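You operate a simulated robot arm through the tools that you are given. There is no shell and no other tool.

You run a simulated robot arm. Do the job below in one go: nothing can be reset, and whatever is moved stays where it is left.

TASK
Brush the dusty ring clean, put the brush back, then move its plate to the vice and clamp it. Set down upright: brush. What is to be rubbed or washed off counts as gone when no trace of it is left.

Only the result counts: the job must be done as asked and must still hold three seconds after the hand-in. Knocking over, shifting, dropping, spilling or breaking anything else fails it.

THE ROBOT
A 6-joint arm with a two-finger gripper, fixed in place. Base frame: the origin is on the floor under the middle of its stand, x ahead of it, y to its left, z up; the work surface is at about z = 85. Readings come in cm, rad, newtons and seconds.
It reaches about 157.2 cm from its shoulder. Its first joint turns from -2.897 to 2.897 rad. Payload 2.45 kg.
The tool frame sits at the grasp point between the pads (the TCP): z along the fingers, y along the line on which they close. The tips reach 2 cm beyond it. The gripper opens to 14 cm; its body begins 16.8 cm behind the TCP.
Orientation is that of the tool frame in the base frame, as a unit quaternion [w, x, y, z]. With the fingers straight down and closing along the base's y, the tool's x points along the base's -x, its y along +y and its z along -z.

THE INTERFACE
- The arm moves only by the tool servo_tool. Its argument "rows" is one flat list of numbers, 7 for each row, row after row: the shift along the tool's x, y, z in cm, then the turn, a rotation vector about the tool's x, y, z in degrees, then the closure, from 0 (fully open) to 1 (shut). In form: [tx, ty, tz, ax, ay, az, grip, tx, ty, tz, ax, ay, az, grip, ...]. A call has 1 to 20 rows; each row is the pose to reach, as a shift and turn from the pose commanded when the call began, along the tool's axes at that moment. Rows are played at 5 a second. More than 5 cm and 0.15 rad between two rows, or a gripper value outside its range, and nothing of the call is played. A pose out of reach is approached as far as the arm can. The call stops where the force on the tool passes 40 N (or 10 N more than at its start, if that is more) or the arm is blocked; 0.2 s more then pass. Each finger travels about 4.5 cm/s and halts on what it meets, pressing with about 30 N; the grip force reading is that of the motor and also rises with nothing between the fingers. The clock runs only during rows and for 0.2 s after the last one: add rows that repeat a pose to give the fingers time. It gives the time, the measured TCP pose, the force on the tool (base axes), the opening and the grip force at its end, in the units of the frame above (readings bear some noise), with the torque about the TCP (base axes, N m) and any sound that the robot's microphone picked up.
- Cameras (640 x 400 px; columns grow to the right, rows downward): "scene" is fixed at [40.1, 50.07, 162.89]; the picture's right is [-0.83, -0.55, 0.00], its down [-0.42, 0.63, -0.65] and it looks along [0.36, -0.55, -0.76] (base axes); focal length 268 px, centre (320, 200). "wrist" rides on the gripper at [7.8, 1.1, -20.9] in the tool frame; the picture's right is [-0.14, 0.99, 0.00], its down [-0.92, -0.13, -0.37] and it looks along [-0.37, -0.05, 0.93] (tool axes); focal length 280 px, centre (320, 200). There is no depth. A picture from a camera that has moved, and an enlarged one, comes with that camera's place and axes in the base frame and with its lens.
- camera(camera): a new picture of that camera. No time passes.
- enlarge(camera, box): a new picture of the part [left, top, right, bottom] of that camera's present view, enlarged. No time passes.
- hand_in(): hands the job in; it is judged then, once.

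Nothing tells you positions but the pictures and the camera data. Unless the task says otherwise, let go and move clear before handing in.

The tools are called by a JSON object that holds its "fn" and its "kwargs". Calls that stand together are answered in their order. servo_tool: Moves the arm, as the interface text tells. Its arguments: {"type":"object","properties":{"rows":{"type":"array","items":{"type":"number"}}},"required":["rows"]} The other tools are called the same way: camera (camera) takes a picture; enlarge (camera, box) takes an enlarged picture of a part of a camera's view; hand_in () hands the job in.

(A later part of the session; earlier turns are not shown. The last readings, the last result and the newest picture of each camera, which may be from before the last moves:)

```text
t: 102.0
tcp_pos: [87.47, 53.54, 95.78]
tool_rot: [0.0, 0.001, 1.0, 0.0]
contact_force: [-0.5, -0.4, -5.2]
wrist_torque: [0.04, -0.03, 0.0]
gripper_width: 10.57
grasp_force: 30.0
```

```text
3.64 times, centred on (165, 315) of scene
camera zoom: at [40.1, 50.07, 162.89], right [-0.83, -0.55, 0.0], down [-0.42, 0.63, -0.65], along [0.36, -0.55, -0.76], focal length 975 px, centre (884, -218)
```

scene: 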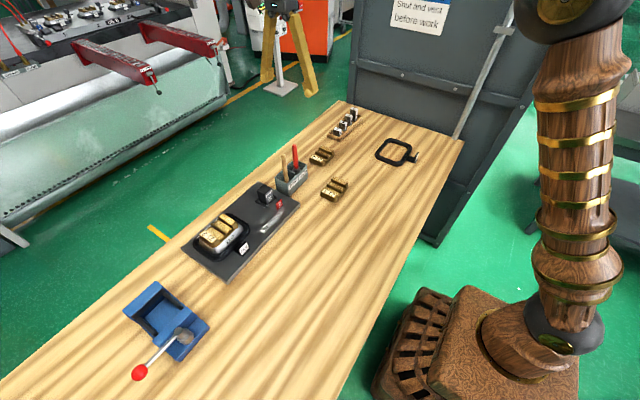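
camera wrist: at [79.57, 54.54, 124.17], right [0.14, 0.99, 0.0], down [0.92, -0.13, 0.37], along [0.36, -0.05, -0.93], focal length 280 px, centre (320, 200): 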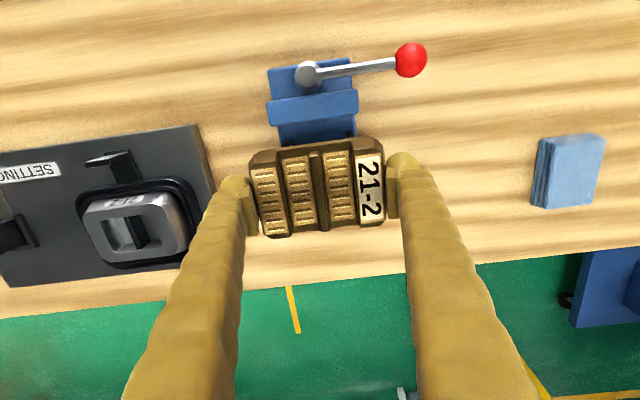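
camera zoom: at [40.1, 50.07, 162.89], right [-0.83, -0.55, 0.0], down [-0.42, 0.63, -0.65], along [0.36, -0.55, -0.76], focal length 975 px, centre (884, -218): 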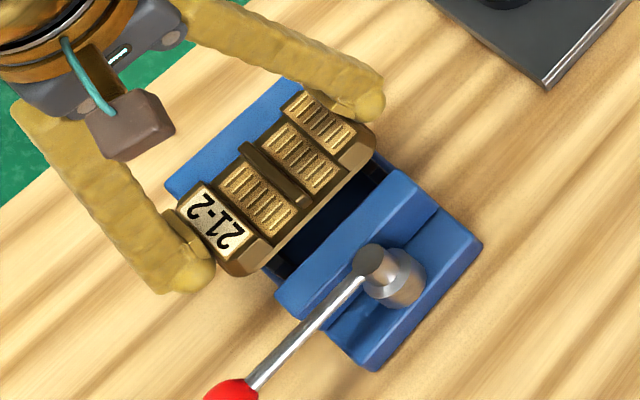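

Clearances look good on both sides. I'll lower between the jaws in slow steps, watching the load.

{"fn": "servo_tool", "kwargs": {"rows": [0, 0, 0.3, 0, 0, 0, 1, 0, 0, 0.7, 0, 0, 0, 1, 0, 0, 1.1, 0, 0, 0, 1, 0, 0, 1.5, 0, 0, 0, 1, 0, 0, 1.9, 0, 0, 0, 1, 0, 0, 2.2, 0, 0, 0, 1, 0, 0, 2.4, 0, 0, 0, 1, 0, 0, 2.4, 0, 0, 0, 1]}}

{"fn": "enlarge", "kwargs": {"camera": "wrist", "box": [200, 20, 440, 270]}}

{"fn": "enlarge", "kwargs": {"camera": "scene", "box": [110, 260, 220, 370]}}

```text
t: 103.8
tcp_pos: [87.32, 53.41, 93.41]
tool_rot: [0.0, 0.0, 1.0, 0.0]
contact_force: [-0.4, -1.0, -5.0]
wrist_torque: [-0.02, -0.01, -0.01]
gripper_width: 10.54
grasp_force: 29.2
```

```text
1.60 times, centred on (320, 145) of wrist
camera zoom: at [79.56, 54.5, 114.35], right [0.14, 0.99, 0.0], down [0.92, -0.13, 0.37], along [0.36, -0.05, -0.93], focal length 449 px, centre (320, 288)
```

zoom: 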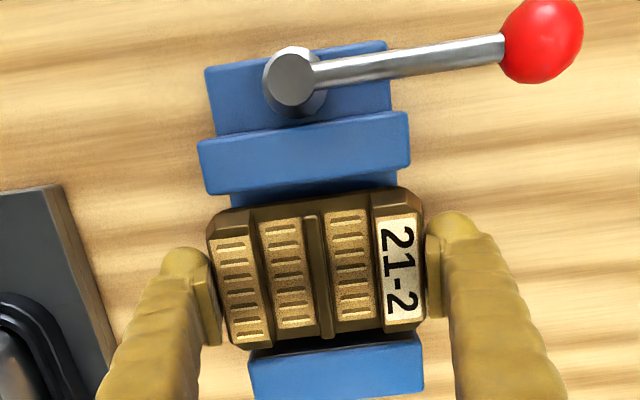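

```text
3.64 times, centred on (165, 315) of scene
camera zoom: at [40.1, 50.07, 162.89], right [-0.83, -0.55, 0.0], down [-0.42, 0.63, -0.65], along [0.36, -0.55, -0.76], focal length 975 px, centre (884, -218)
```

zoom: 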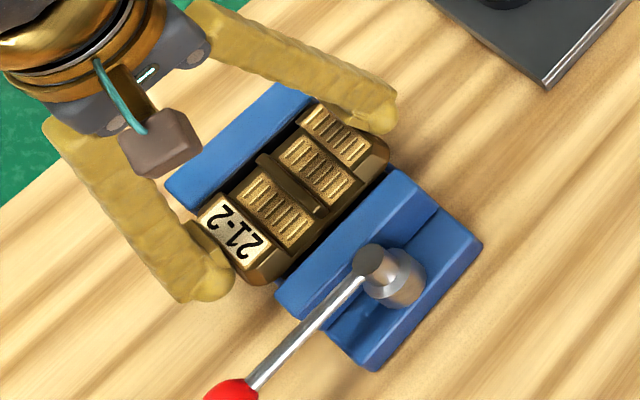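

{"fn": "servo_tool", "kwargs": {"rows": [0, 0, 0.2, 0, 0, 0, 1, 0, 0, 0.4, 0, 0, 0, 1, 0, 0, 0.6, 0, 0, 0, 1, 0, 0, 0.8, 0, 0, 0, 1, 0, 0, 0.8, 0, 0, 0, 1]}}

{"fn": "servo_tool", "kwargs": {"rows": [0, 0, 0.15, 0, 0, 0, 1, 0, 0, 0.3, 0, 0, 0, 1, 0, 0, 0.3, 0, 0, 0, 1]}}

```text
t: 105.0
tcp_pos: [87.31, 53.36, 92.62]
tool_rot: [0.0, 0.001, 1.0, 0.0]
contact_force: [-0.4, 0.1, -6.6]
wrist_torque: [-0.02, -0.03, 0.01]
gripper_width: 10.53
grasp_force: 30.5
```

```text
t: 105.8
tcp_pos: [87.38, 53.44, 92.31]
tool_rot: [0.0, 0.0, 1.0, 0.0]
contact_force: [0.0, 0.0, -4.6]
wrist_torque: [0.02, -0.01, 0.05]
gripper_width: 10.57
grasp_force: 29.7
```

{"fn": "servo_tool", "kwargs": {"rows": [0, 0, 0.1, 0, 0, 0, 1, 0, 0, 0.2, 0, 0, 0, 1, 0, 0, 0.2, 0, 0, 0, 1]}}

{"fn": "servo_tool", "kwargs": {"rows": [0, 0, 0.1, 0, 0, 0, 1, 0, 0, 0.2, 0, 0, 0, 1, 0, 0, 0.2, 0, 0, 0, 1]}}

{"fn": "enlarge", "kwargs": {"camera": "scene", "box": [110, 260, 220, 370]}}

```text
t: 106.6
tcp_pos: [87.47, 53.53, 92.21]
tool_rot: [0.0, 0.0, 1.0, 0.0]
contact_force: [0.2, -1.2, -5.2]
wrist_torque: [-0.03, 0.02, 0.03]
gripper_width: 10.54
grasp_force: 29.8
```

```text
t: 107.4
tcp_pos: [87.31, 53.36, 92.04]
tool_rot: [0.001, 0.0, 1.0, -0.001]
contact_force: [0.2, -0.8, -4.3]
wrist_torque: [0.0, -0.03, -0.02]
gripper_width: 10.52
grasp_force: 30.3
```

```text
3.64 times, centred on (165, 315) of scene
camera zoom: at [40.1, 50.07, 162.89], right [-0.83, -0.55, 0.0], down [-0.42, 0.63, -0.65], along [0.36, -0.55, -0.76], focal length 975 px, centre (884, -218)
```

zoom: 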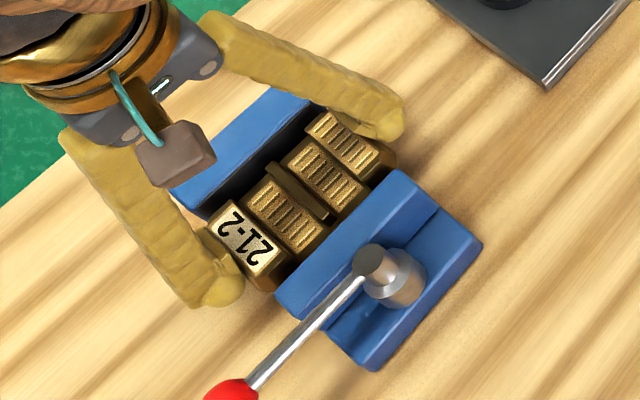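

{"fn": "servo_tool", "kwargs": {"rows": [0, 0, 0.1, 0, 0, 0, 1, 0, 0, 0.2, 0, 0, 0, 1, 0, 0, 0.2, 0, 0, 0, 1]}}

{"fn": "servo_tool", "kwargs": {"rows": [0, 0, 0.1, 0, 0, 0, 1, 0, 0, 0.2, 0, 0, 0, 1, 0, 0, 0.2, 0, 0, 0, 1]}}

```text
t: 108.2
tcp_pos: [87.25, 53.36, 92.02]
tool_rot: [0.0, 0.0, 1.0, 0.002]
contact_force: [-12.3, -5.5, 32.5]
wrist_torque: [-0.21, 0.09, -0.04]
gripper_width: 10.55
grasp_force: 29.5
```

```text
t: 109.1
tcp_pos: [87.59, 53.45, 91.88]
tool_rot: [0.002, 0.0, 1.0, 0.0]
contact_force: [-1.8, 0.7, 2.2]
wrist_torque: [0.3, 0.06, 0.1]
gripper_width: 10.62
grasp_force: 30.0
stopped in row 3: the force on the tool passed its limit at 46 N (the readings are from after the stop); the commanded pose is now the measured one
```

Contact found at TCP z≈92; the load is now near zero, so the plate seems to rest on the rails. I'll check before releasing.

{"fn": "enlarge", "kwargs": {"camera": "scene", "box": [130, 270, 210, 350]}}

{"fn": "enlarge", "kwargs": {"camera": "wrist", "box": [200, 20, 440, 270]}}

```text
5.00 times, centred on (170, 310) of scene
camera zoom: at [40.1, 50.07, 162.89], right [-0.83, -0.55, 0.0], down [-0.42, 0.63, -0.65], along [0.36, -0.55, -0.76], focal length 1341 px, centre (1070, -350)
```

zoom: 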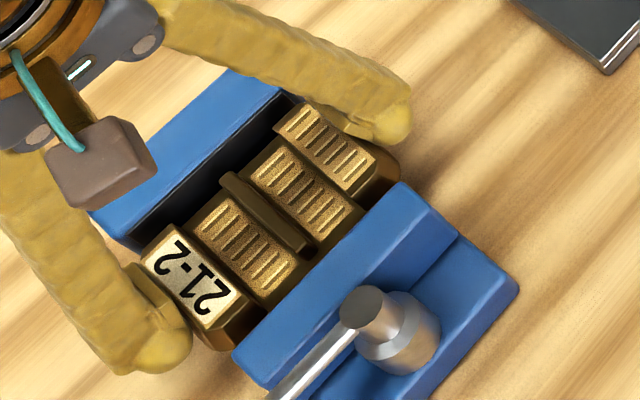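

```text
1.60 times, centred on (320, 145) of wrist
camera zoom: at [79.6, 54.49, 112.7], right [0.14, 0.99, 0.0], down [0.92, -0.13, 0.37], along [0.37, -0.05, -0.93], focal length 449 px, centre (320, 288)
```

zoom: 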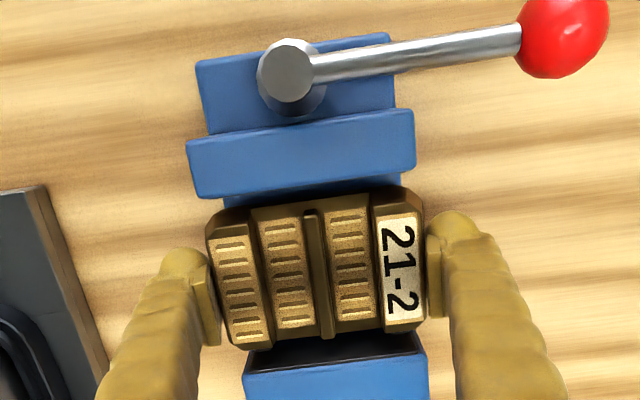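

The plate sits between the jaws on the rails with gaps on both sides. I'll release it and rise straight up.

{"fn": "servo_tool", "kwargs": {"rows": [0, 0, 0, 0, 0, 0, 0.22, 0, 0, 0, 0, 0, 0, 0.18, 0, 0, 0, 0, 0, 0, 0.1, 0, 0, 0, 0, 0, 0, 0.05, 0, 0, 0, 0, 0, 0, 0, 0, 0, 0, 0, 0, 0, 0]}}

{"fn": "servo_tool", "kwargs": {"rows": [0, 0, -0.5, 0, 0, 0, 0, 0, 0, -2, 0, 0, 0, 0, 0, 0, -5, 0, 0, 0, 0, 0, 0, -9, 0, 0, 0, 0, 0, 0, -13, 0, 0, 0, 0, 0, 0, -17, 0, 0, 0, 0, 0, 0, -17, 0, 0, 0, 0]}}

{"fn": "camera", "kwargs": {"camera": "wrist"}}

{"fn": "enlarge", "kwargs": {"camera": "scene", "box": [110, 260, 220, 390]}}

{"fn": "enlarge", "kwargs": {"camera": "wrist", "box": [220, 20, 420, 220]}}

```text
t: 110.5
tcp_pos: [87.5, 53.53, 91.69]
tool_rot: [0.002, 0.0, 1.0, 0.001]
contact_force: [-0.5, -0.3, -0.1]
wrist_torque: [-0.01, 0.02, -0.02]
gripper_width: 14.02
grasp_force: 0.0
```

```text
t: 112.1
tcp_pos: [87.4, 53.15, 108.7]
tool_rot: [0.002, 0.0, 1.0, 0.001]
contact_force: [0.7, -0.3, -0.1]
wrist_torque: [0.01, 0.01, -0.03]
gripper_width: 14.03
grasp_force: 0.0
```

```text
taken
camera wrist: at [79.55, 54.28, 129.6], right [0.14, 0.99, 0.0], down [0.92, -0.13, 0.37], along [0.37, -0.05, -0.93], focal length 280 px, centre (320, 200)
```

wrist: 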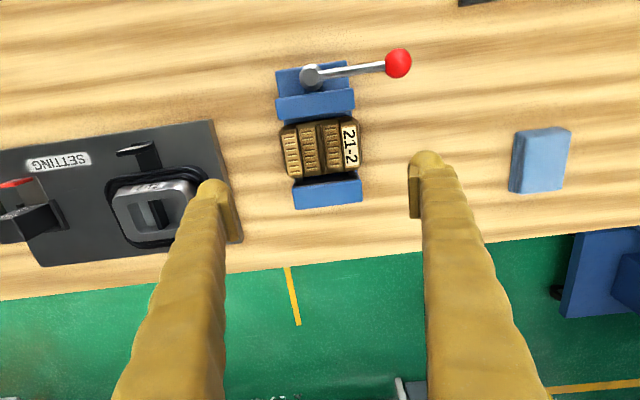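

```text
3.08 times, centred on (165, 325) of scene
camera zoom: at [40.1, 50.07, 162.89], right [-0.83, -0.55, 0.0], down [-0.42, 0.63, -0.65], along [0.36, -0.55, -0.76], focal length 825 px, centre (797, -185)
```

zoom: 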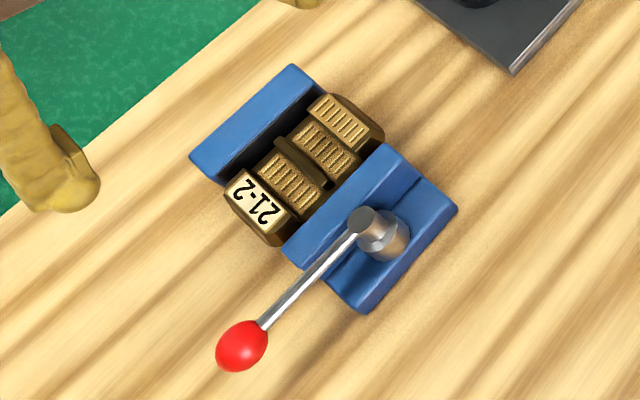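

```text
2.00 times, centred on (320, 120) of wrist
camera zoom: at [79.55, 54.28, 129.6], right [0.14, 0.99, 0.0], down [0.92, -0.13, 0.37], along [0.37, -0.05, -0.93], focal length 561 px, centre (320, 360)
```

zoom: 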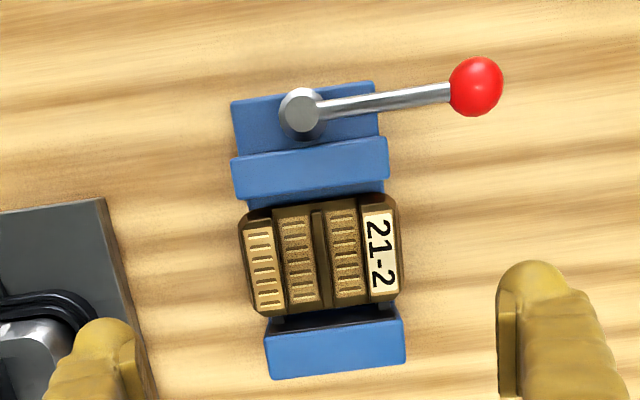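

The plate now rests in the vice. The lever pivots at about (78.2, 53.5) with its red knob at (78.3, 63.5, 94). I'll turn the gripper to close along x and hover above the knob.

{"fn": "servo_tool", "kwargs": {"rows": [0.76, 0.85, 0, 0, 0, 7.5, 0, 1.52, 1.7, 0, 0, 0, 15, 0, 2.28, 2.55, 0, 0, 0, 22.5, 0, 3.03, 3.4, 0, 0, 0, 30, 0, 3.8, 4.25, 0, 0, 0, 37.5, 0, 4.55, 5.1, 0, 0, 0, 45, 0, 5.3, 5.95, 0, 0, 0, 52.5, 0, 6.07, 6.8, 0, 0, 0, 60, 0, 6.83, 7.65, 0, 0, 0, 67.5, 0, 7.58, 8.5, 0, 0, 0, 75, 0, 8.34, 9.35, 0, 0, 0, 82.5, 0, 9.1, 10.2, 0, 0, 0, 90, 0, 9.1, 10.2, 0, 0, 0, 90, 0]}}

{"fn": "camera", "kwargs": {"camera": "wrist"}}

{"fn": "enlarge", "kwargs": {"camera": "wrist", "box": [250, 100, 450, 300]}}

```text
t: 114.9
tcp_pos: [78.22, 63.62, 108.59]
tool_rot: [0.0, 0.708, 0.706, 0.002]
contact_force: [0.1, 0.3, -0.6]
wrist_torque: [-0.01, -0.02, -0.04]
gripper_width: 14.0
grasp_force: 0.0
```

```text
taken
camera wrist: at [79.33, 71.33, 129.64], right [0.99, -0.14, 0.0], down [-0.13, -0.92, 0.37], along [-0.05, -0.36, -0.93], focal length 280 px, centre (320, 200)
```

wrist: 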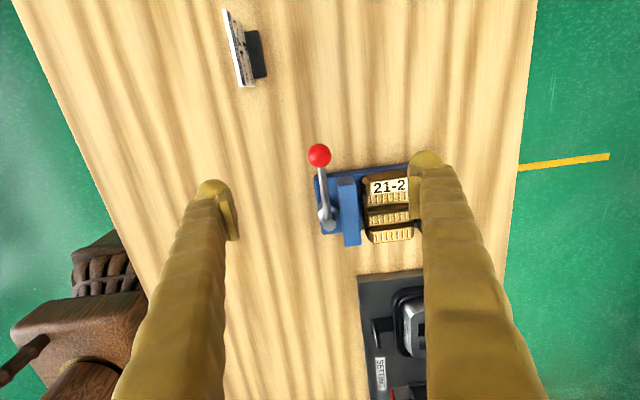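

```text
2.00 times, centred on (350, 200) of wrist
camera zoom: at [79.33, 71.33, 129.64], right [0.99, -0.14, 0.0], down [-0.13, -0.92, 0.37], along [-0.05, -0.36, -0.93], focal length 561 px, centre (260, 200)
```

zoom: 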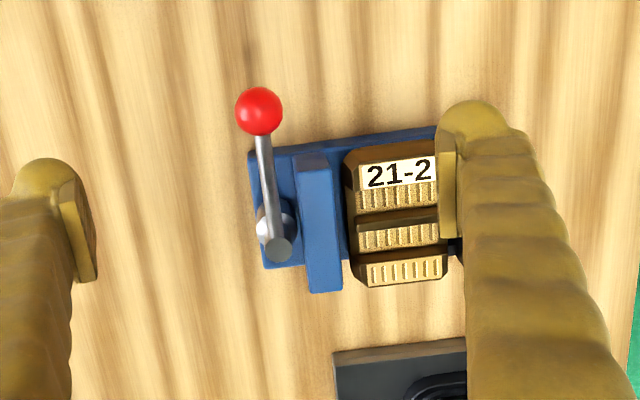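

{"fn": "enlarge", "kwargs": {"camera": "wrist", "box": [210, 0, 280, 95]}}

{"fn": "servo_tool", "kwargs": {"rows": [-0.1, -0.05, 1, 0, 0, 0, 0.2, -0.2, -0.1, 3, 0, 0, 0, 0.4, -0.2, -0.1, 5, 0, 0, 0, 0.5, -0.2, -0.1, 8, 0, 0, 0, 0.5, -0.2, -0.1, 11, 0, 0, 0, 0.5, -0.2, -0.1, 13, 0, 0, 0, 0.5, -0.2, -0.1, 14.4, 0, 0, 0, 0.5, -0.2, -0.1, 14.4, 0, 0, 0, 0.5]}}

{"fn": "camera", "kwargs": {"camera": "wrist"}}

{"fn": "enlarge", "kwargs": {"camera": "scene", "box": [90, 260, 230, 400]}}

```text
4.21 times, centred on (245, 48) of wrist
camera zoom: at [79.33, 71.33, 129.64], right [0.99, -0.14, 0.0], down [-0.13, -0.92, 0.37], along [-0.05, -0.36, -0.93], focal length 1181 px, centre (636, 842)
```

zoom: 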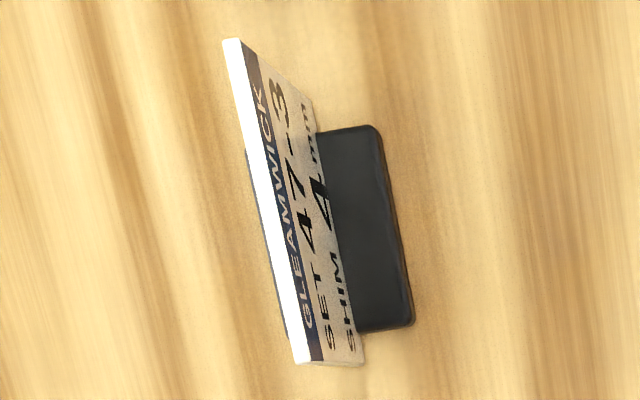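

```text
t: 116.7
tcp_pos: [78.29, 63.48, 94.39]
tool_rot: [0.001, 0.707, 0.707, 0.003]
contact_force: [-0.5, 0.2, -0.2]
wrist_torque: [-0.01, 0.01, -0.05]
gripper_width: 6.97
grasp_force: 0.1
```

```text
taken
camera wrist: at [79.37, 71.17, 115.34], right [0.99, -0.14, 0.0], down [-0.13, -0.92, 0.37], along [-0.05, -0.36, -0.93], focal length 280 px, centre (320, 200)
```

wrist: 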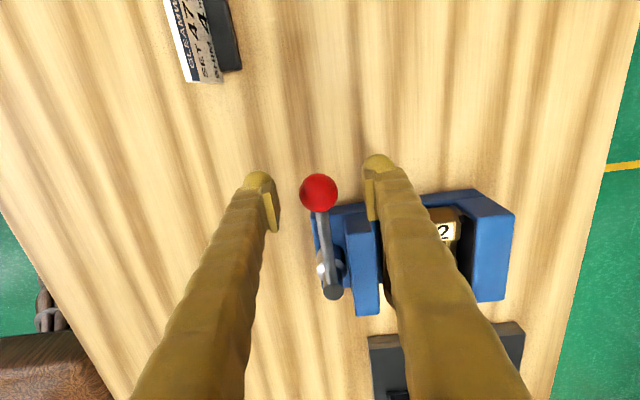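

```text
2.86 times, centred on (160, 330) of scene
camera zoom: at [40.1, 50.07, 162.89], right [-0.83, -0.55, 0.0], down [-0.42, 0.63, -0.65], along [0.36, -0.55, -0.76], focal length 766 px, centre (777, -171)
```

zoom: 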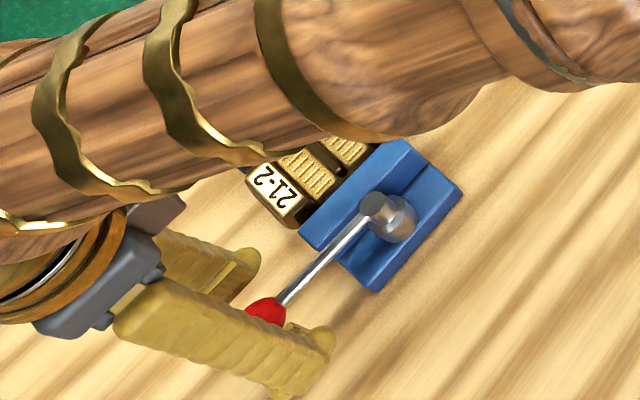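

The knob is centred between the fingers. I'll close on it.

{"fn": "servo_tool", "kwargs": {"rows": [0, 0, 0, 0, 0, 0, 0.65, 0, 0, 0, 0, 0, 0, 0.75, 0, 0, 0, 0, 0, 0, 0.8, 0, 0, 0, 0, 0, 0, 1, 0, 0, 0, 0, 0, 0, 1, 0, 0, 0, 0, 0, 0, 1]}}

{"fn": "camera", "kwargs": {"camera": "wrist"}}

```text
t: 118.1
tcp_pos: [78.19, 63.36, 94.35]
tool_rot: [0.0, 0.707, 0.707, 0.002]
contact_force: [-17.7, -1.8, 0.4]
wrist_torque: [-0.03, 0.14, -0.11]
gripper_width: 2.88
grasp_force: 44.7
```

```text
taken
camera wrist: at [79.32, 71.19, 115.34], right [0.99, -0.14, 0.0], down [-0.13, -0.92, 0.37], along [-0.05, -0.36, -0.93], focal length 280 px, centre (320, 200)
```

wrist: 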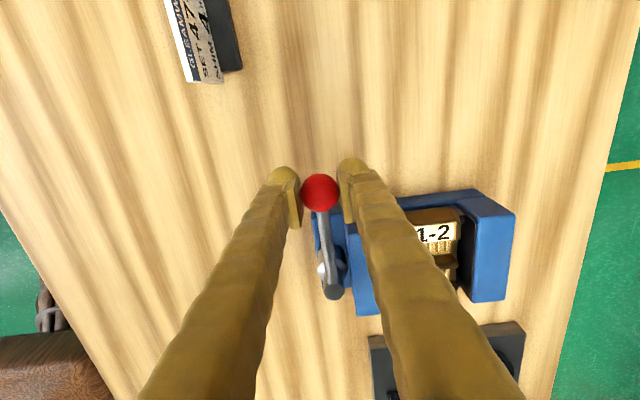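

The knob is gripped (2.88 cm). I'll try swinging the lever 15° toward -x (counter-clockwise), turning the gripper along with it.

{"fn": "servo_tool", "kwargs": {"rows": [-0.014, -0.52, 0, 0, 0, -3, 1, -0.055, -1.04, 0, 0, 0, -6, 1, -0.123, -1.557, 0, 0, 0, -9, 1, -0.217, -2.07, 0, 0, 0, -12, 1, -0.339, -2.575, 0, 0, 0, -15, 1]}}

{"fn": "camera", "kwargs": {"camera": "wrist"}}

{"fn": "enlarge", "kwargs": {"camera": "scene", "box": [90, 260, 230, 400]}}

```text
t: 119.3
tcp_pos: [75.63, 62.99, 94.39]
tool_rot: [0.001, 0.609, 0.793, 0.002]
contact_force: [2.8, 1.3, 4.8]
wrist_torque: [0.16, -0.02, 0.25]
gripper_width: 2.89
grasp_force: 45.4
```

```text
taken
camera wrist: at [74.63, 70.85, 115.3], right [0.99, 0.12, 0.0], down [0.11, -0.92, 0.37], along [0.05, -0.36, -0.93], focal length 280 px, centre (320, 200)
```

wrist: 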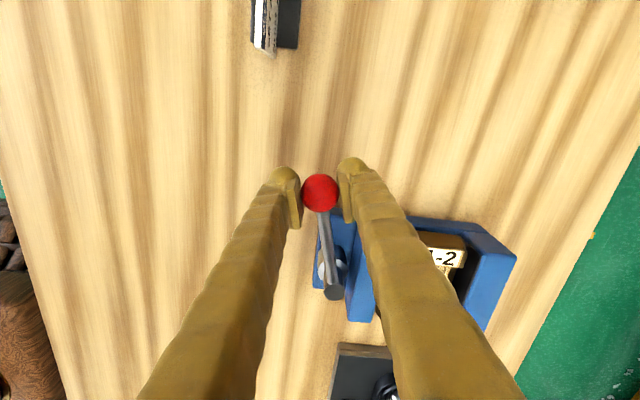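

```text
2.86 times, centred on (160, 330) of scene
camera zoom: at [40.1, 50.07, 162.89], right [-0.83, -0.55, 0.0], down [-0.42, 0.63, -0.65], along [0.36, -0.55, -0.76], focal length 766 px, centre (777, -171)
```

zoom: 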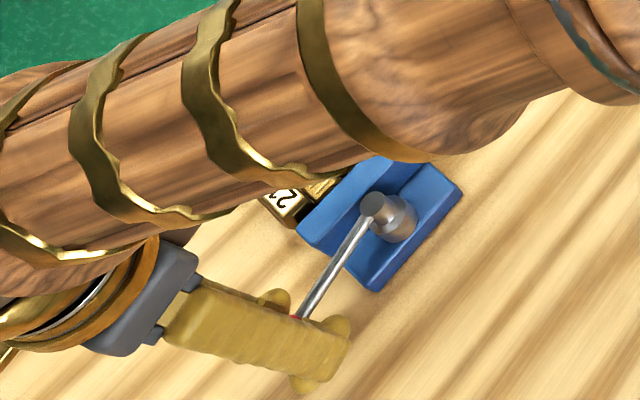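

The lever moves freely in this direction and the jaw appears to advance toward the plate. I'll continue the swing in steps.

{"fn": "servo_tool", "kwargs": {"rows": [-0.014, -0.52, 0, 0, 0, -3, 1, -0.055, -1.04, 0, 0, 0, -6, 1, -0.123, -1.557, 0, 0, 0, -9, 1, -0.217, -2.07, 0, 0, 0, -12, 1, -0.339, -2.575, 0, 0, 0, -15, 1]}}

{"fn": "servo_tool", "kwargs": {"rows": [-0.014, -0.52, 0, 0, 0, -3, 1, -0.055, -1.04, 0, 0, 0, -6, 1, -0.123, -1.557, 0, 0, 0, -9, 1, -0.217, -2.07, 0, 0, 0, -12, 1, -0.339, -2.575, 0, 0, 0, -15, 1]}}

{"fn": "camera", "kwargs": {"camera": "wrist"}}

{"fn": "enlarge", "kwargs": {"camera": "scene", "box": [90, 260, 230, 400]}}

```text
t: 120.5
tcp_pos: [73.2, 62.1, 94.34]
tool_rot: [0.0, 0.5, 0.866, 0.002]
contact_force: [0.0, 0.3, 2.8]
wrist_torque: [0.19, 0.1, -0.03]
gripper_width: 2.87
grasp_force: 45.0
```

```text
t: 121.7
tcp_pos: [71.22, 60.51, 94.25]
tool_rot: [0.001, 0.382, 0.924, 0.001]
contact_force: [-5.8, 4.1, 2.1]
wrist_torque: [0.09, 0.13, -0.21]
gripper_width: 2.86
grasp_force: 45.1
```

```text
taken
camera wrist: at [66.45, 66.8, 115.22], right [0.8, 0.6, 0.0], down [0.56, -0.74, 0.37], along [0.22, -0.29, -0.93], focal length 280 px, centre (320, 200)
```

wrist: 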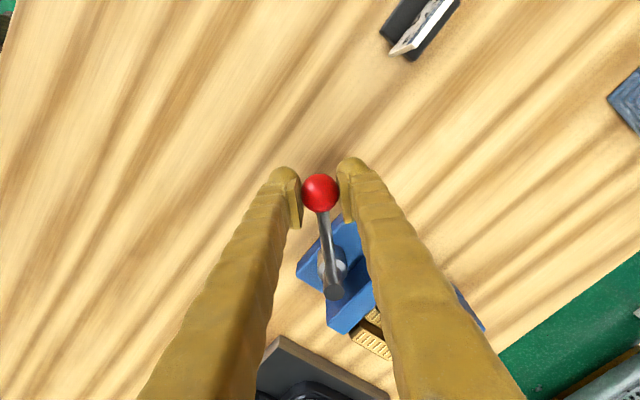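

```text
2.86 times, centred on (160, 330) of scene
camera zoom: at [40.1, 50.07, 162.89], right [-0.83, -0.55, 0.0], down [-0.42, 0.63, -0.65], along [0.36, -0.55, -0.76], focal length 766 px, centre (777, -171)
```

zoom: 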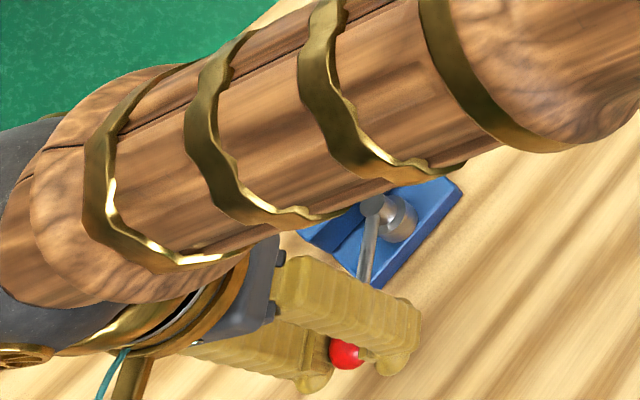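

At 45° the lever still moves easily. I'll continue to 60° and 75°, watching the force.

{"fn": "servo_tool", "kwargs": {"rows": [-0.014, -0.52, 0, 0, 0, -3, 1, -0.055, -1.04, 0, 0, 0, -6, 1, -0.123, -1.557, 0, 0, 0, -9, 1, -0.217, -2.07, 0, 0, 0, -12, 1, -0.339, -2.575, 0, 0, 0, -15, 1]}}

{"fn": "enlarge", "kwargs": {"camera": "wrist", "box": [260, 160, 500, 360]}}

```text
t: 122.9
tcp_pos: [69.58, 58.53, 94.35]
tool_rot: [0.001, 0.258, 0.966, 0.001]
contact_force: [5.7, 4.0, -5.7]
wrist_torque: [-0.03, -0.23, 0.58]
gripper_width: 2.84
grasp_force: 45.2
```

```text
2.00 times, centred on (380, 260) of wrist
camera zoom: at [63.36, 63.26, 115.19], right [0.61, 0.79, 0.0], down [0.73, -0.57, 0.37], along [0.29, -0.23, -0.93], focal length 561 px, centre (200, 80)
```

zoom: 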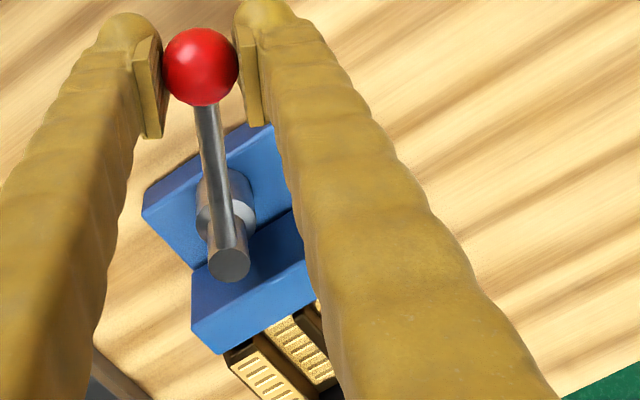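

{"fn": "servo_tool", "kwargs": {"rows": [-0.006, -0.347, 0, 0, 0, -2, 1, -0.024, -0.694, 0, 0, 0, -4, 1, -0.055, -1.04, 0, 0, 0, -6, 1, -0.097, -1.385, 0, 0, 0, -8, 1, -0.151, -1.728, 0, 0, 0, -10, 1]}}

{"fn": "enlarge", "kwargs": {"camera": "wrist", "box": [260, 160, 500, 360]}}

{"fn": "enlarge", "kwargs": {"camera": "scene", "box": [90, 260, 230, 400]}}

```text
t: 124.1
tcp_pos: [68.97, 57.0, 94.33]
tool_rot: [0.002, 0.174, 0.985, 0.001]
contact_force: [10.1, 0.2, -20.6]
wrist_torque: [-0.05, -0.17, -0.08]
gripper_width: 2.81
grasp_force: 45.3
```

```text
2.00 times, centred on (380, 260) of wrist
camera zoom: at [61.89, 60.59, 115.18], right [0.47, 0.88, 0.0], down [0.82, -0.44, 0.37], along [0.33, -0.17, -0.93], focal length 561 px, centre (200, 80)
```

zoom: 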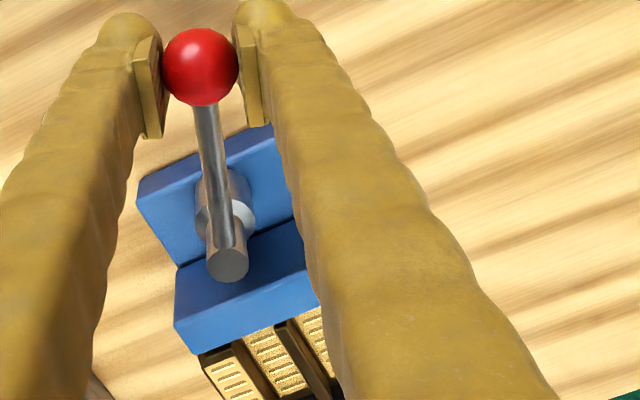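

```text
2.86 times, centred on (160, 330) of scene
camera zoom: at [40.1, 50.07, 162.89], right [-0.83, -0.55, 0.0], down [-0.42, 0.63, -0.65], along [0.36, -0.55, -0.76], focal length 766 px, centre (777, -171)
```

zoom: 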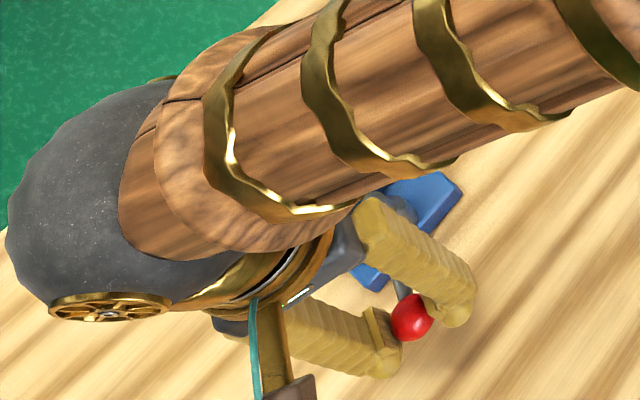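

At 70° the motion is still smooth, with a small downward pull. I'll relax height and radius slightly and continue.

{"fn": "servo_tool", "kwargs": {"rows": [-0.05, -0.2, 0.1, 0, 0, -1.2, 1, -0.1, -0.5, 0.2, 0, 0, -3, 1, -0.15, -0.86, 0.22, 0, 0, -5, 1, -0.2, -1.21, 0.24, 0, 0, -7, 1, -0.25, -1.56, 0.25, 0, 0, -9, 1]}}

{"fn": "enlarge", "kwargs": {"camera": "wrist", "box": [260, 160, 500, 360]}}

```text
t: 125.1
tcp_pos: [68.71, 56.2, 94.23]
tool_rot: [0.003, 0.118, 0.993, 0.004]
contact_force: [11.1, 25.9, -9.3]
wrist_torque: [0.1, 0.0, -0.05]
gripper_width: 2.83
grasp_force: 45.1
stopped in row 4: the force on the tool passed its limit at 44 N (the readings are from after the stop); the commanded pose is now the measured one
```

```text
2.00 times, centred on (380, 260) of wrist
camera zoom: at [61.23, 58.96, 115.12], right [0.37, 0.93, 0.01], down [0.86, -0.34, 0.37], along [0.35, -0.13, -0.93], focal length 561 px, centre (200, 80)
```

zoom: 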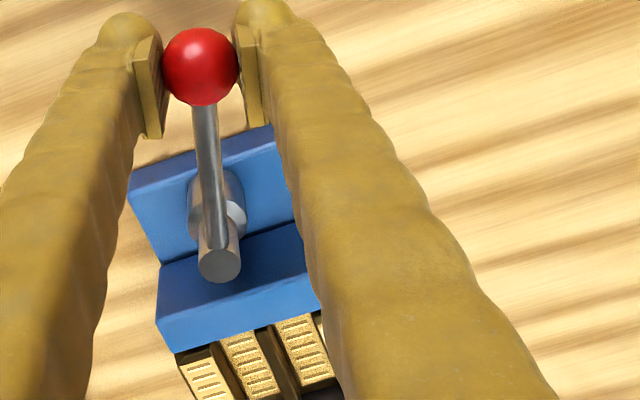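

The lever now resists strongly at about 76°, with the jaw against the plate. I'll look at the full view to see whether the plate is pinched between both jaws.

{"fn": "camera", "kwargs": {"camera": "wrist"}}

{"fn": "camera", "kwargs": {"camera": "scene"}}

{"fn": "enlarge", "kwargs": {"camera": "wrist", "box": [320, 260, 480, 400]}}

```text
taken
camera wrist: at [61.23, 58.96, 115.12], right [0.37, 0.93, 0.01], down [0.86, -0.34, 0.37], along [0.35, -0.13, -0.93], focal length 280 px, centre (320, 200)
```

wrist: 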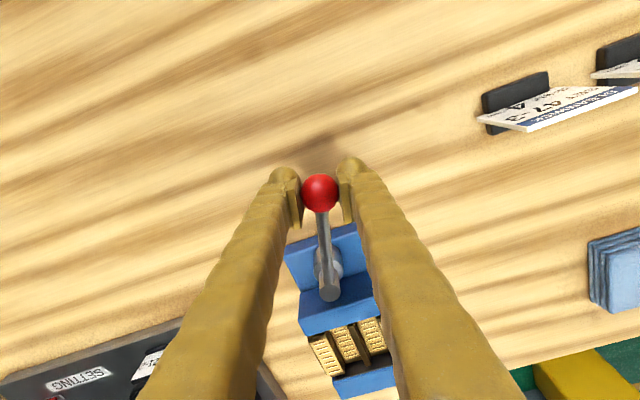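

```text
taken
```

scene: 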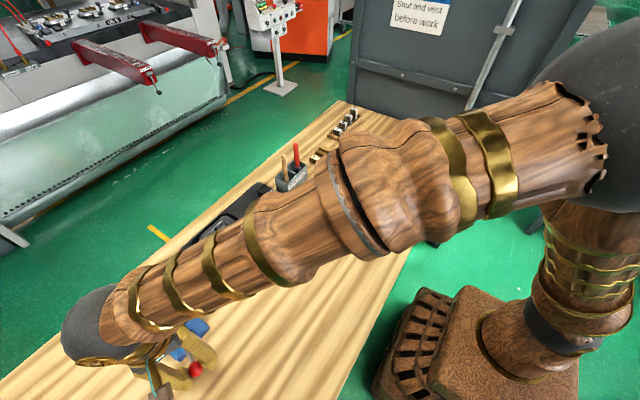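

```text
2.86 times, centred on (400, 330) of wrist
camera zoom: at [61.23, 58.96, 115.12], right [0.37, 0.93, 0.01], down [0.86, -0.34, 0.37], along [0.35, -0.13, -0.93], focal length 801 px, centre (91, -171)
```

zoom: 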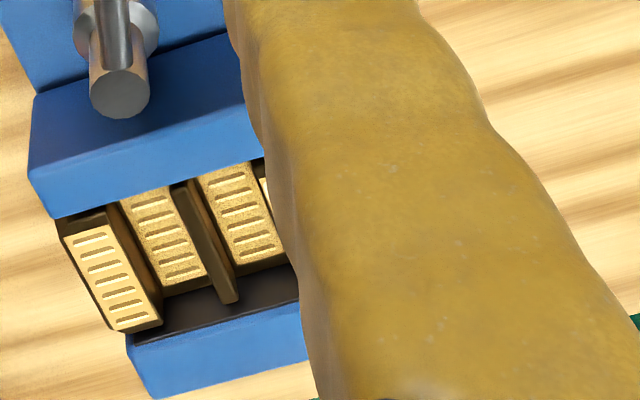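

The movable jaw edge is now at x≈84.4, which puts the 7.5 cm plate against the fixed jaw at about 91.9. I'll push the lever a little further to tighten firmly.

{"fn": "servo_tool", "kwargs": {"rows": [0, -0.1, 0, 0, 0, -0.6, 1, 0, -0.2, 0, 0, 0, -1.2, 1, 0, -0.3, 0, 0, 0, -1.8, 1, 0, -0.4, 0, 0, 0, -2.4, 1, 0, -0.5, 0, 0, 0, -3, 1]}}

{"fn": "enlarge", "kwargs": {"camera": "wrist", "box": [260, 220, 420, 400]}}

```text
t: 125.5
tcp_pos: [68.58, 56.27, 94.3]
tool_rot: [0.004, 0.112, 0.994, 0.006]
contact_force: [11.9, 22.9, -10.9]
wrist_torque: [0.1, -0.05, -0.2]
gripper_width: 2.82
grasp_force: 44.7
stopped in row 2: the force on the tool passed its limit at 42 N (the readings are from after the stop); the commanded pose is now the measured one
```

```text
2.22 times, centred on (340, 310) of wrist
camera zoom: at [61.18, 58.86, 115.11], right [0.36, 0.93, 0.01], down [0.87, -0.33, 0.37], along [0.35, -0.12, -0.93], focal length 623 px, centre (276, -44)
```

zoom: 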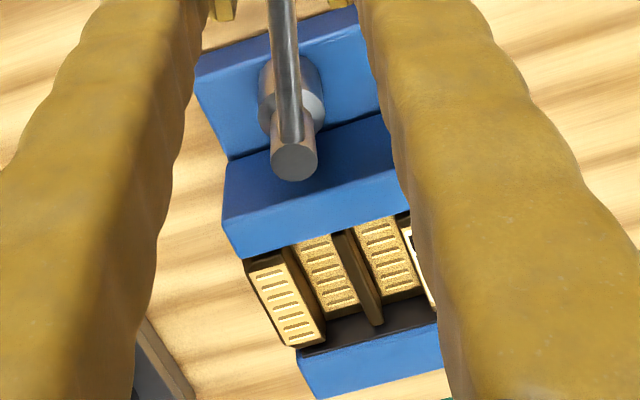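

The lever no longer yields at over 40 N, so it's tight. I'll open the fingers and see whether it holds.

{"fn": "servo_tool", "kwargs": {"rows": [0, 0, 0, 0, 0, 0, 0.75, 0, 0, 0, 0, 0, 0, 0.6, 0, 0, 0, 0, 0, 0, 0.5, 0, 0, 0, 0, 0, 0, 0.5, 0, 0, 0, 0, 0, 0, 0.5]}}

{"fn": "camera", "kwargs": {"camera": "wrist"}}

{"fn": "enlarge", "kwargs": {"camera": "wrist", "box": [260, 160, 420, 340]}}

```text
t: 126.8
tcp_pos: [68.6, 56.12, 94.3]
tool_rot: [0.003, 0.113, 0.994, 0.005]
contact_force: [0.4, -0.4, -0.3]
wrist_torque: [0.05, 0.01, -0.01]
gripper_width: 6.99
grasp_force: 0.1
```

```text
taken
camera wrist: at [61.15, 58.74, 115.15], right [0.36, 0.93, 0.01], down [0.87, -0.33, 0.37], along [0.35, -0.12, -0.93], focal length 280 px, centre (320, 200)
```

wrist: 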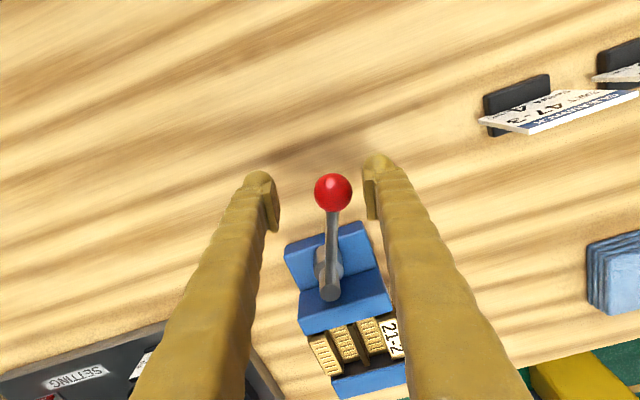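

```text
2.22 times, centred on (340, 250) of wrist
camera zoom: at [61.15, 58.74, 115.15], right [0.36, 0.93, 0.01], down [0.87, -0.33, 0.37], along [0.35, -0.12, -0.93], focal length 623 px, centre (276, 89)
```

zoom: 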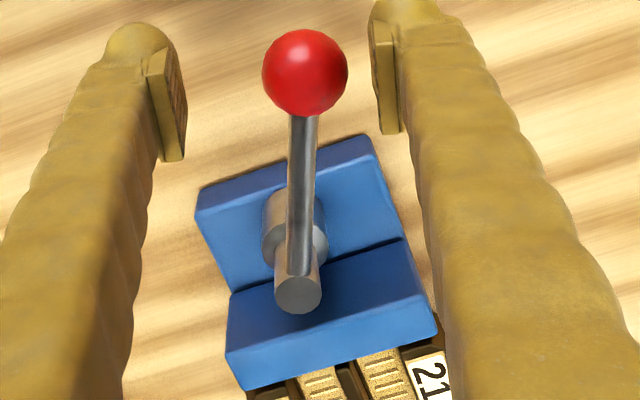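

The lever sprang back a few degrees when released. I'll wait a moment and see whether it settles or keeps moving.

{"fn": "servo_tool", "kwargs": {"rows": [0, 0, 0, 0, 0, 0, 0.5, 0, 0, 0, 0, 0, 0, 0.5, 0, 0, 0, 0, 0, 0, 0.5, 0, 0, 0, 0, 0, 0, 0.5, 0, 0, 0, 0, 0, 0, 0.5, 0, 0, 0, 0, 0, 0, 0.5, 0, 0, 0, 0, 0, 0, 0.5, 0, 0, 0, 0, 0, 0, 0.5]}}

{"fn": "enlarge", "kwargs": {"camera": "wrist", "box": [260, 160, 420, 340]}}

{"fn": "enlarge", "kwargs": {"camera": "wrist", "box": [270, 260, 430, 400]}}

```text
t: 128.6
tcp_pos: [68.68, 56.09, 94.29]
tool_rot: [0.003, 0.113, 0.994, 0.004]
contact_force: [-0.5, 0.7, 1.0]
wrist_torque: [0.01, -0.01, -0.04]
gripper_width: 7.0
grasp_force: 0.0
```

```text
2.22 times, centred on (340, 250) of wrist
camera zoom: at [61.15, 58.73, 115.15], right [0.36, 0.93, 0.01], down [0.87, -0.33, 0.37], along [0.35, -0.12, -0.93], focal length 623 px, centre (276, 89)
```

zoom: 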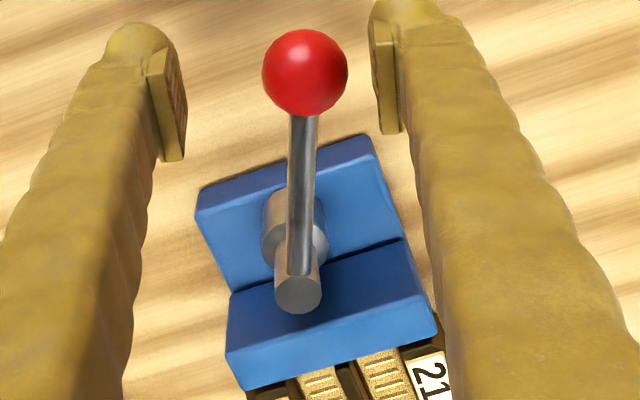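

```text
2.86 times, centred on (350, 330) of wrist
camera zoom: at [61.15, 58.73, 115.15], right [0.36, 0.93, 0.01], down [0.87, -0.33, 0.37], along [0.35, -0.12, -0.93], focal length 801 px, centre (234, -171)
```

zoom: 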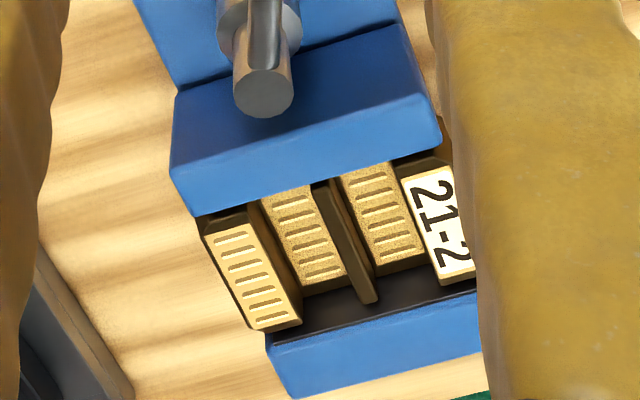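

The lever has settled at about 68°, and the jaw gap measures about 7.8 cm, so the plate may not be firmly pinched. I'll rise clear and look at the vice from the fixed camera.

{"fn": "servo_tool", "kwargs": {"rows": [0, 0, -2, 0, 0, 0, 0.4, 0, 0, -5, 0, 0, 0, 0.3, 0, 0, -9, 0, 0, 0, 0.3, 2, 0, -13, 0, 0, 0, 0.3, 5, 0, -16, 0, 0, 0, 0.3, 5, 0, -16, 0, 0, 0, 0.3]}}

{"fn": "camera", "kwargs": {"camera": "wrist"}}

{"fn": "enlarge", "kwargs": {"camera": "wrist", "box": [270, 190, 430, 350]}}

{"fn": "camera", "kwargs": {"camera": "scene"}}

```text
t: 129.9
tcp_pos: [63.63, 56.99, 110.5]
tool_rot: [0.003, 0.113, 0.994, 0.003]
contact_force: [0.2, 0.1, 0.6]
wrist_torque: [-0.02, 0.02, -0.03]
gripper_width: 9.79
grasp_force: 0.0
```

```text
taken
camera wrist: at [56.17, 59.66, 131.21], right [0.36, 0.93, 0.01], down [0.87, -0.33, 0.37], along [0.35, -0.12, -0.93], focal length 280 px, centre (320, 200)
```

wrist: 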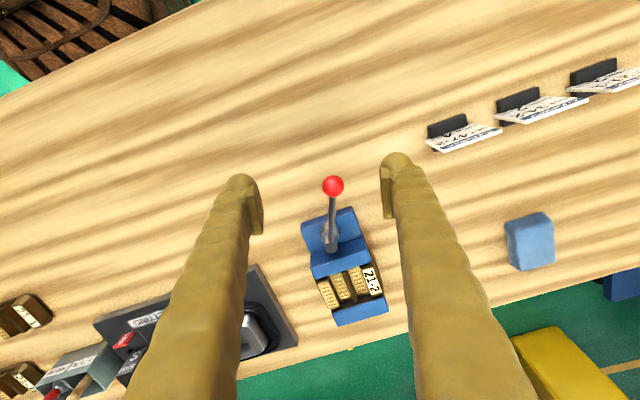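

```text
2.50 times, centred on (350, 270) of wrist
camera zoom: at [56.17, 59.66, 131.21], right [0.36, 0.93, 0.01], down [0.87, -0.33, 0.37], along [0.35, -0.12, -0.93], focal length 701 px, centre (245, 25)
```

zoom: 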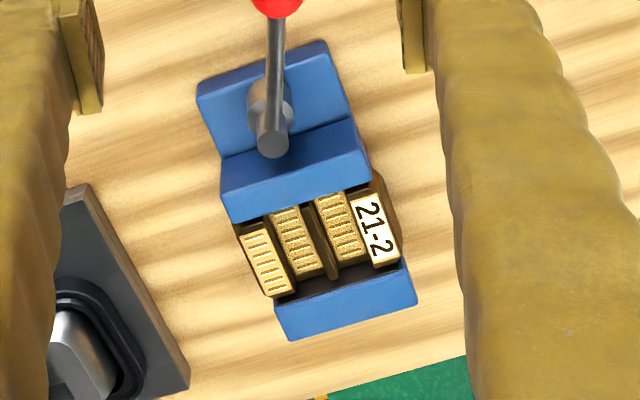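

```text
taken
```

scene: 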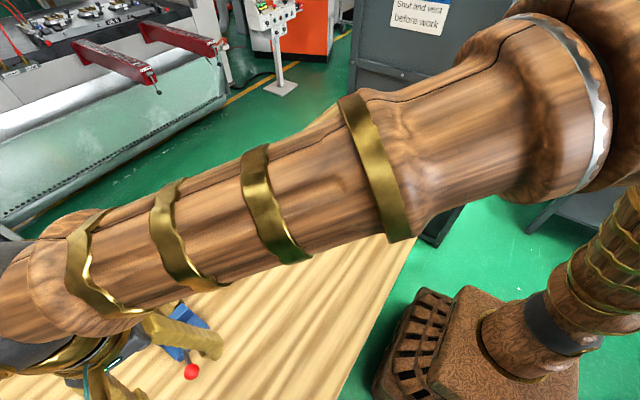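

The arm blocks the fixed camera, so I'll move up and over, turning the gripper, to a pose where both cameras can see the vice.

{"fn": "servo_tool", "kwargs": {"rows": [-1, 0, -1.5, 0, 0, 7, 0.3, -3, 0, -3, 0, 0, 14, 0.3, -5, 0, -4.5, 0, 0, 21, 0.3, -7, 0, -6, 0, 0, 28, 0.3, -9, 0, -7.5, 0, 0, 35, 0.3, -11, 0, -9, 0, 0, 42, 0.2, -13, 0, -10.5, 0, 0, 49, 0.1, -15, 0, -12, 0, 0, 56, 0, -16.5, 0, -13, 0, 0, 63, 0, -17.85, 0, -13.5, 0, 0, 70, 0, -17.85, 0, -13.5, 0, 0, 77, 0, -17.85, 0, -13.5, 0, 0, 77, 0]}}

{"fn": "camera", "kwargs": {"camera": "wrist"}}

{"fn": "enlarge", "kwargs": {"camera": "wrist", "box": [270, 55, 420, 175]}}

{"fn": "enlarge", "kwargs": {"camera": "scene", "box": [110, 270, 220, 390]}}

```text
t: 132.6
tcp_pos: [80.83, 53.02, 123.87]
tool_rot: [0.0, 0.707, 0.707, 0.006]
contact_force: [-0.8, -0.4, 0.1]
wrist_torque: [-0.02, -0.01, 0.01]
gripper_width: 14.01
grasp_force: 0.0
```

```text
taken
camera wrist: at [81.84, 60.58, 144.85], right [0.99, -0.14, 0.01], down [-0.13, -0.92, 0.36], along [-0.04, -0.36, -0.93], focal length 280 px, centre (320, 200)
```

wrist: 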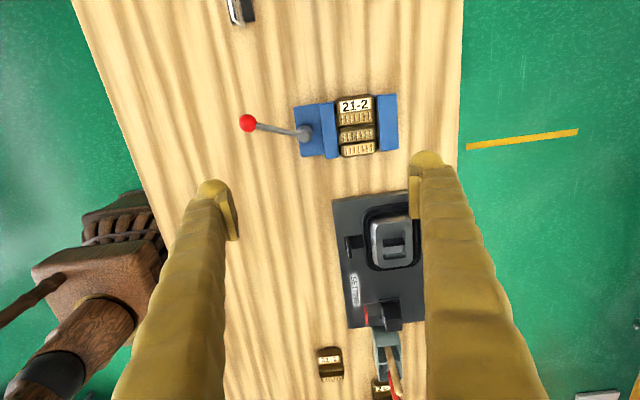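

```text
3.33 times, centred on (345, 115) of wrist
camera zoom: at [81.84, 60.58, 144.85], right [0.99, -0.14, 0.01], down [-0.13, -0.92, 0.36], along [-0.04, -0.36, -0.93], focal length 935 px, centre (237, 483)
```

zoom: 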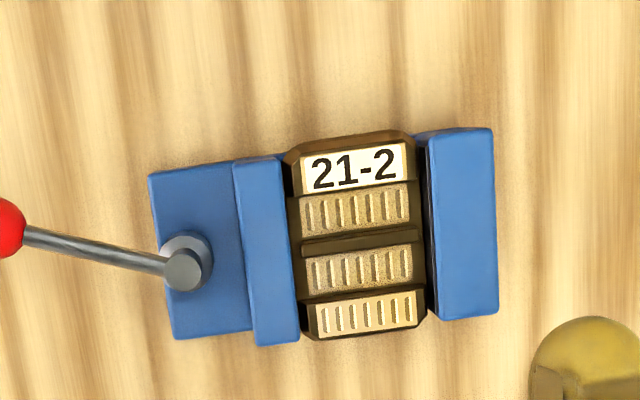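

```text
3.33 times, centred on (165, 330) of scene
camera zoom: at [40.1, 50.07, 162.89], right [-0.83, -0.55, 0.0], down [-0.42, 0.63, -0.65], along [0.36, -0.55, -0.76], focal length 894 px, centre (837, -233)
```

zoom: 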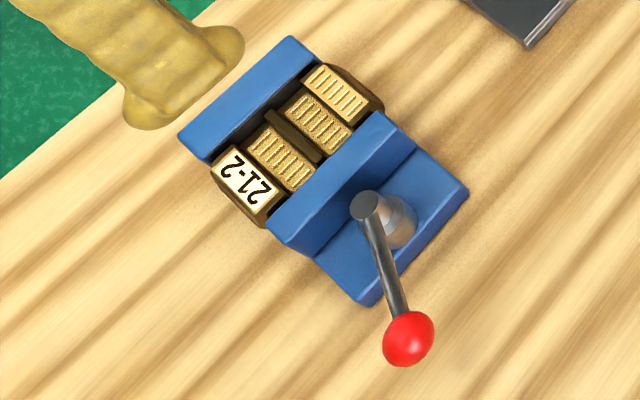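

The plate is snug between both jaws. I'd like more certainty of clamping: I'll regrip the knob at its rest position (68.9, 57.2, 94), push again, and release slowly so it doesn't recoil.

{"fn": "servo_tool", "kwargs": {"rows": [0, 0, 0, 0.49, -0.49, 0, 0, 0, 0, 0, 0.49, -0.49, 0, 0]}}

{"fn": "servo_tool", "kwargs": {"rows": [0.4, -1.2, 1, 0, 0, -6.84, 0, 0.84, -2.4, 2, 0, 0, -13.68, 0, 1.25, -3.6, 3.5, 0, 0, -20.52, 0, 1.67, -4.8, 5, 0, 0, -27.36, 0, 2.09, -6, 6.5, 0, 0, -34.2, 0, 2.5, -7.2, 8, 0, 0, -41.04, 0, 2.93, -8.4, 9.5, 0, 0, -47.88, 0, 3.34, -9.6, 11, 0, 0, -54.72, 0, 3.76, -10.8, 12.5, 0, 0, -61.56, 0.2, 4.18, -11.96, 13.9, 0, 0, -68.4, 0.4, 4.18, -11.96, 13.9, 0, 0, -68.4, 0.5, 4.18, -11.96, 13.9, 0, 0, -68.4, 0.5]}}

{"fn": "camera", "kwargs": {"camera": "wrist"}}

{"fn": "enlarge", "kwargs": {"camera": "wrist", "box": [250, 120, 410, 300]}}

```text
t: 133.2
tcp_pos: [80.9, 52.95, 123.87]
tool_rot: [-0.001, 0.706, 0.708, -0.001]
contact_force: [0.1, -0.3, -0.1]
wrist_torque: [-0.02, 0.02, -0.01]
gripper_width: 14.0
grasp_force: 0.0
```

```text
t: 135.8
tcp_pos: [68.8, 57.05, 109.86]
tool_rot: [-0.001, 0.186, 0.983, 0.0]
contact_force: [-0.1, 1.5, 0.0]
wrist_torque: [0.01, 0.0, 0.0]
gripper_width: 7.03
grasp_force: 0.0
```

```text
taken
camera wrist: at [62.01, 60.91, 130.8], right [0.49, 0.87, 0.0], down [0.81, -0.46, 0.37], along [0.32, -0.18, -0.93], focal length 280 px, centre (320, 200)
```

wrist: 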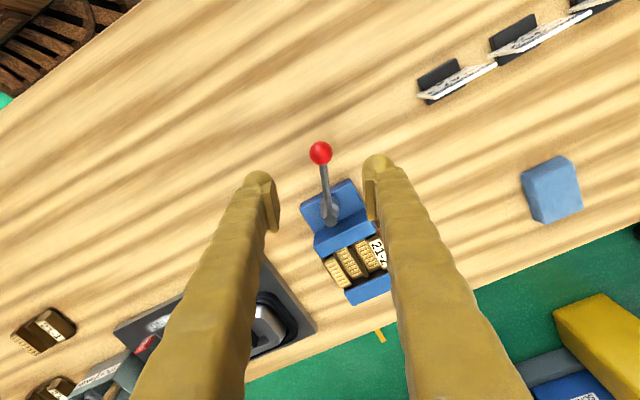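

```text
2.22 times, centred on (330, 210) of wrist
camera zoom: at [62.01, 60.91, 130.8], right [0.49, 0.87, 0.0], down [0.81, -0.46, 0.37], along [0.32, -0.18, -0.93], focal length 623 px, centre (298, 178)
```

zoom: 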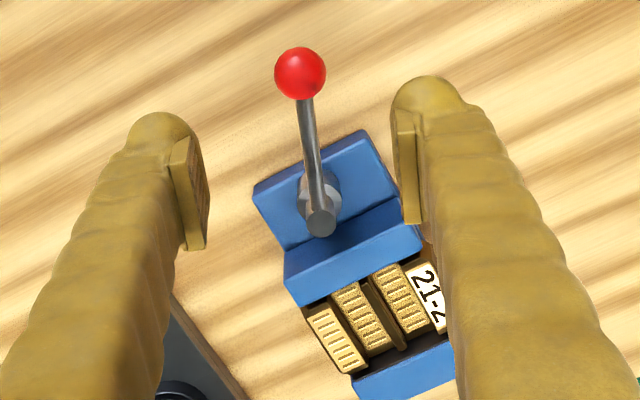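

{"fn": "servo_tool", "kwargs": {"rows": [-0.1, 0.05, 3, 0, 0, 0, 0.5, -0.2, 0.1, 6, 0, 0, 0, 0.5, -0.2, 0.1, 9, 0, 0, 0, 0.5, -0.2, 0.1, 12, 0, 0, 0, 0.5, -0.2, 0.1, 14.5, 0, 0, 0, 0.5, -0.2, 0.1, 15.8, 0, 0, 0, 0.5, -0.2, 0.1, 15.8, 0, 0, 0, 0.5]}}

{"fn": "enlarge", "kwargs": {"camera": "wrist", "box": [240, 140, 400, 320]}}

```text
t: 137.3
tcp_pos: [69.07, 57.14, 94.02]
tool_rot: [0.0, 0.187, 0.982, 0.0]
contact_force: [1.3, 0.6, 0.5]
wrist_torque: [0.0, 0.0, 0.03]
gripper_width: 7.01
grasp_force: 0.0
```

```text
2.22 times, centred on (320, 230) of wrist
camera zoom: at [62.28, 61.05, 115.01], right [0.49, 0.87, 0.0], down [0.81, -0.46, 0.37], along [0.32, -0.18, -0.93], focal length 623 px, centre (320, 133)
```

zoom: 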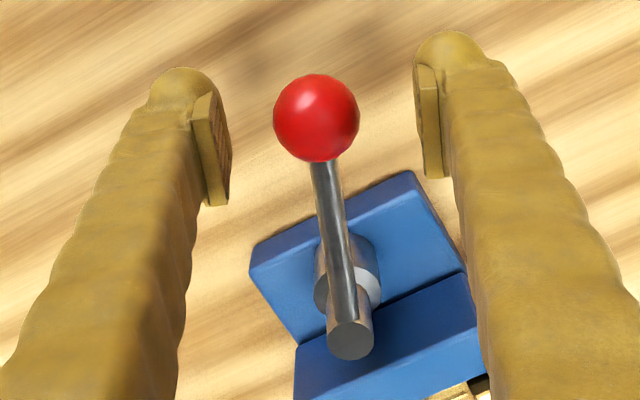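

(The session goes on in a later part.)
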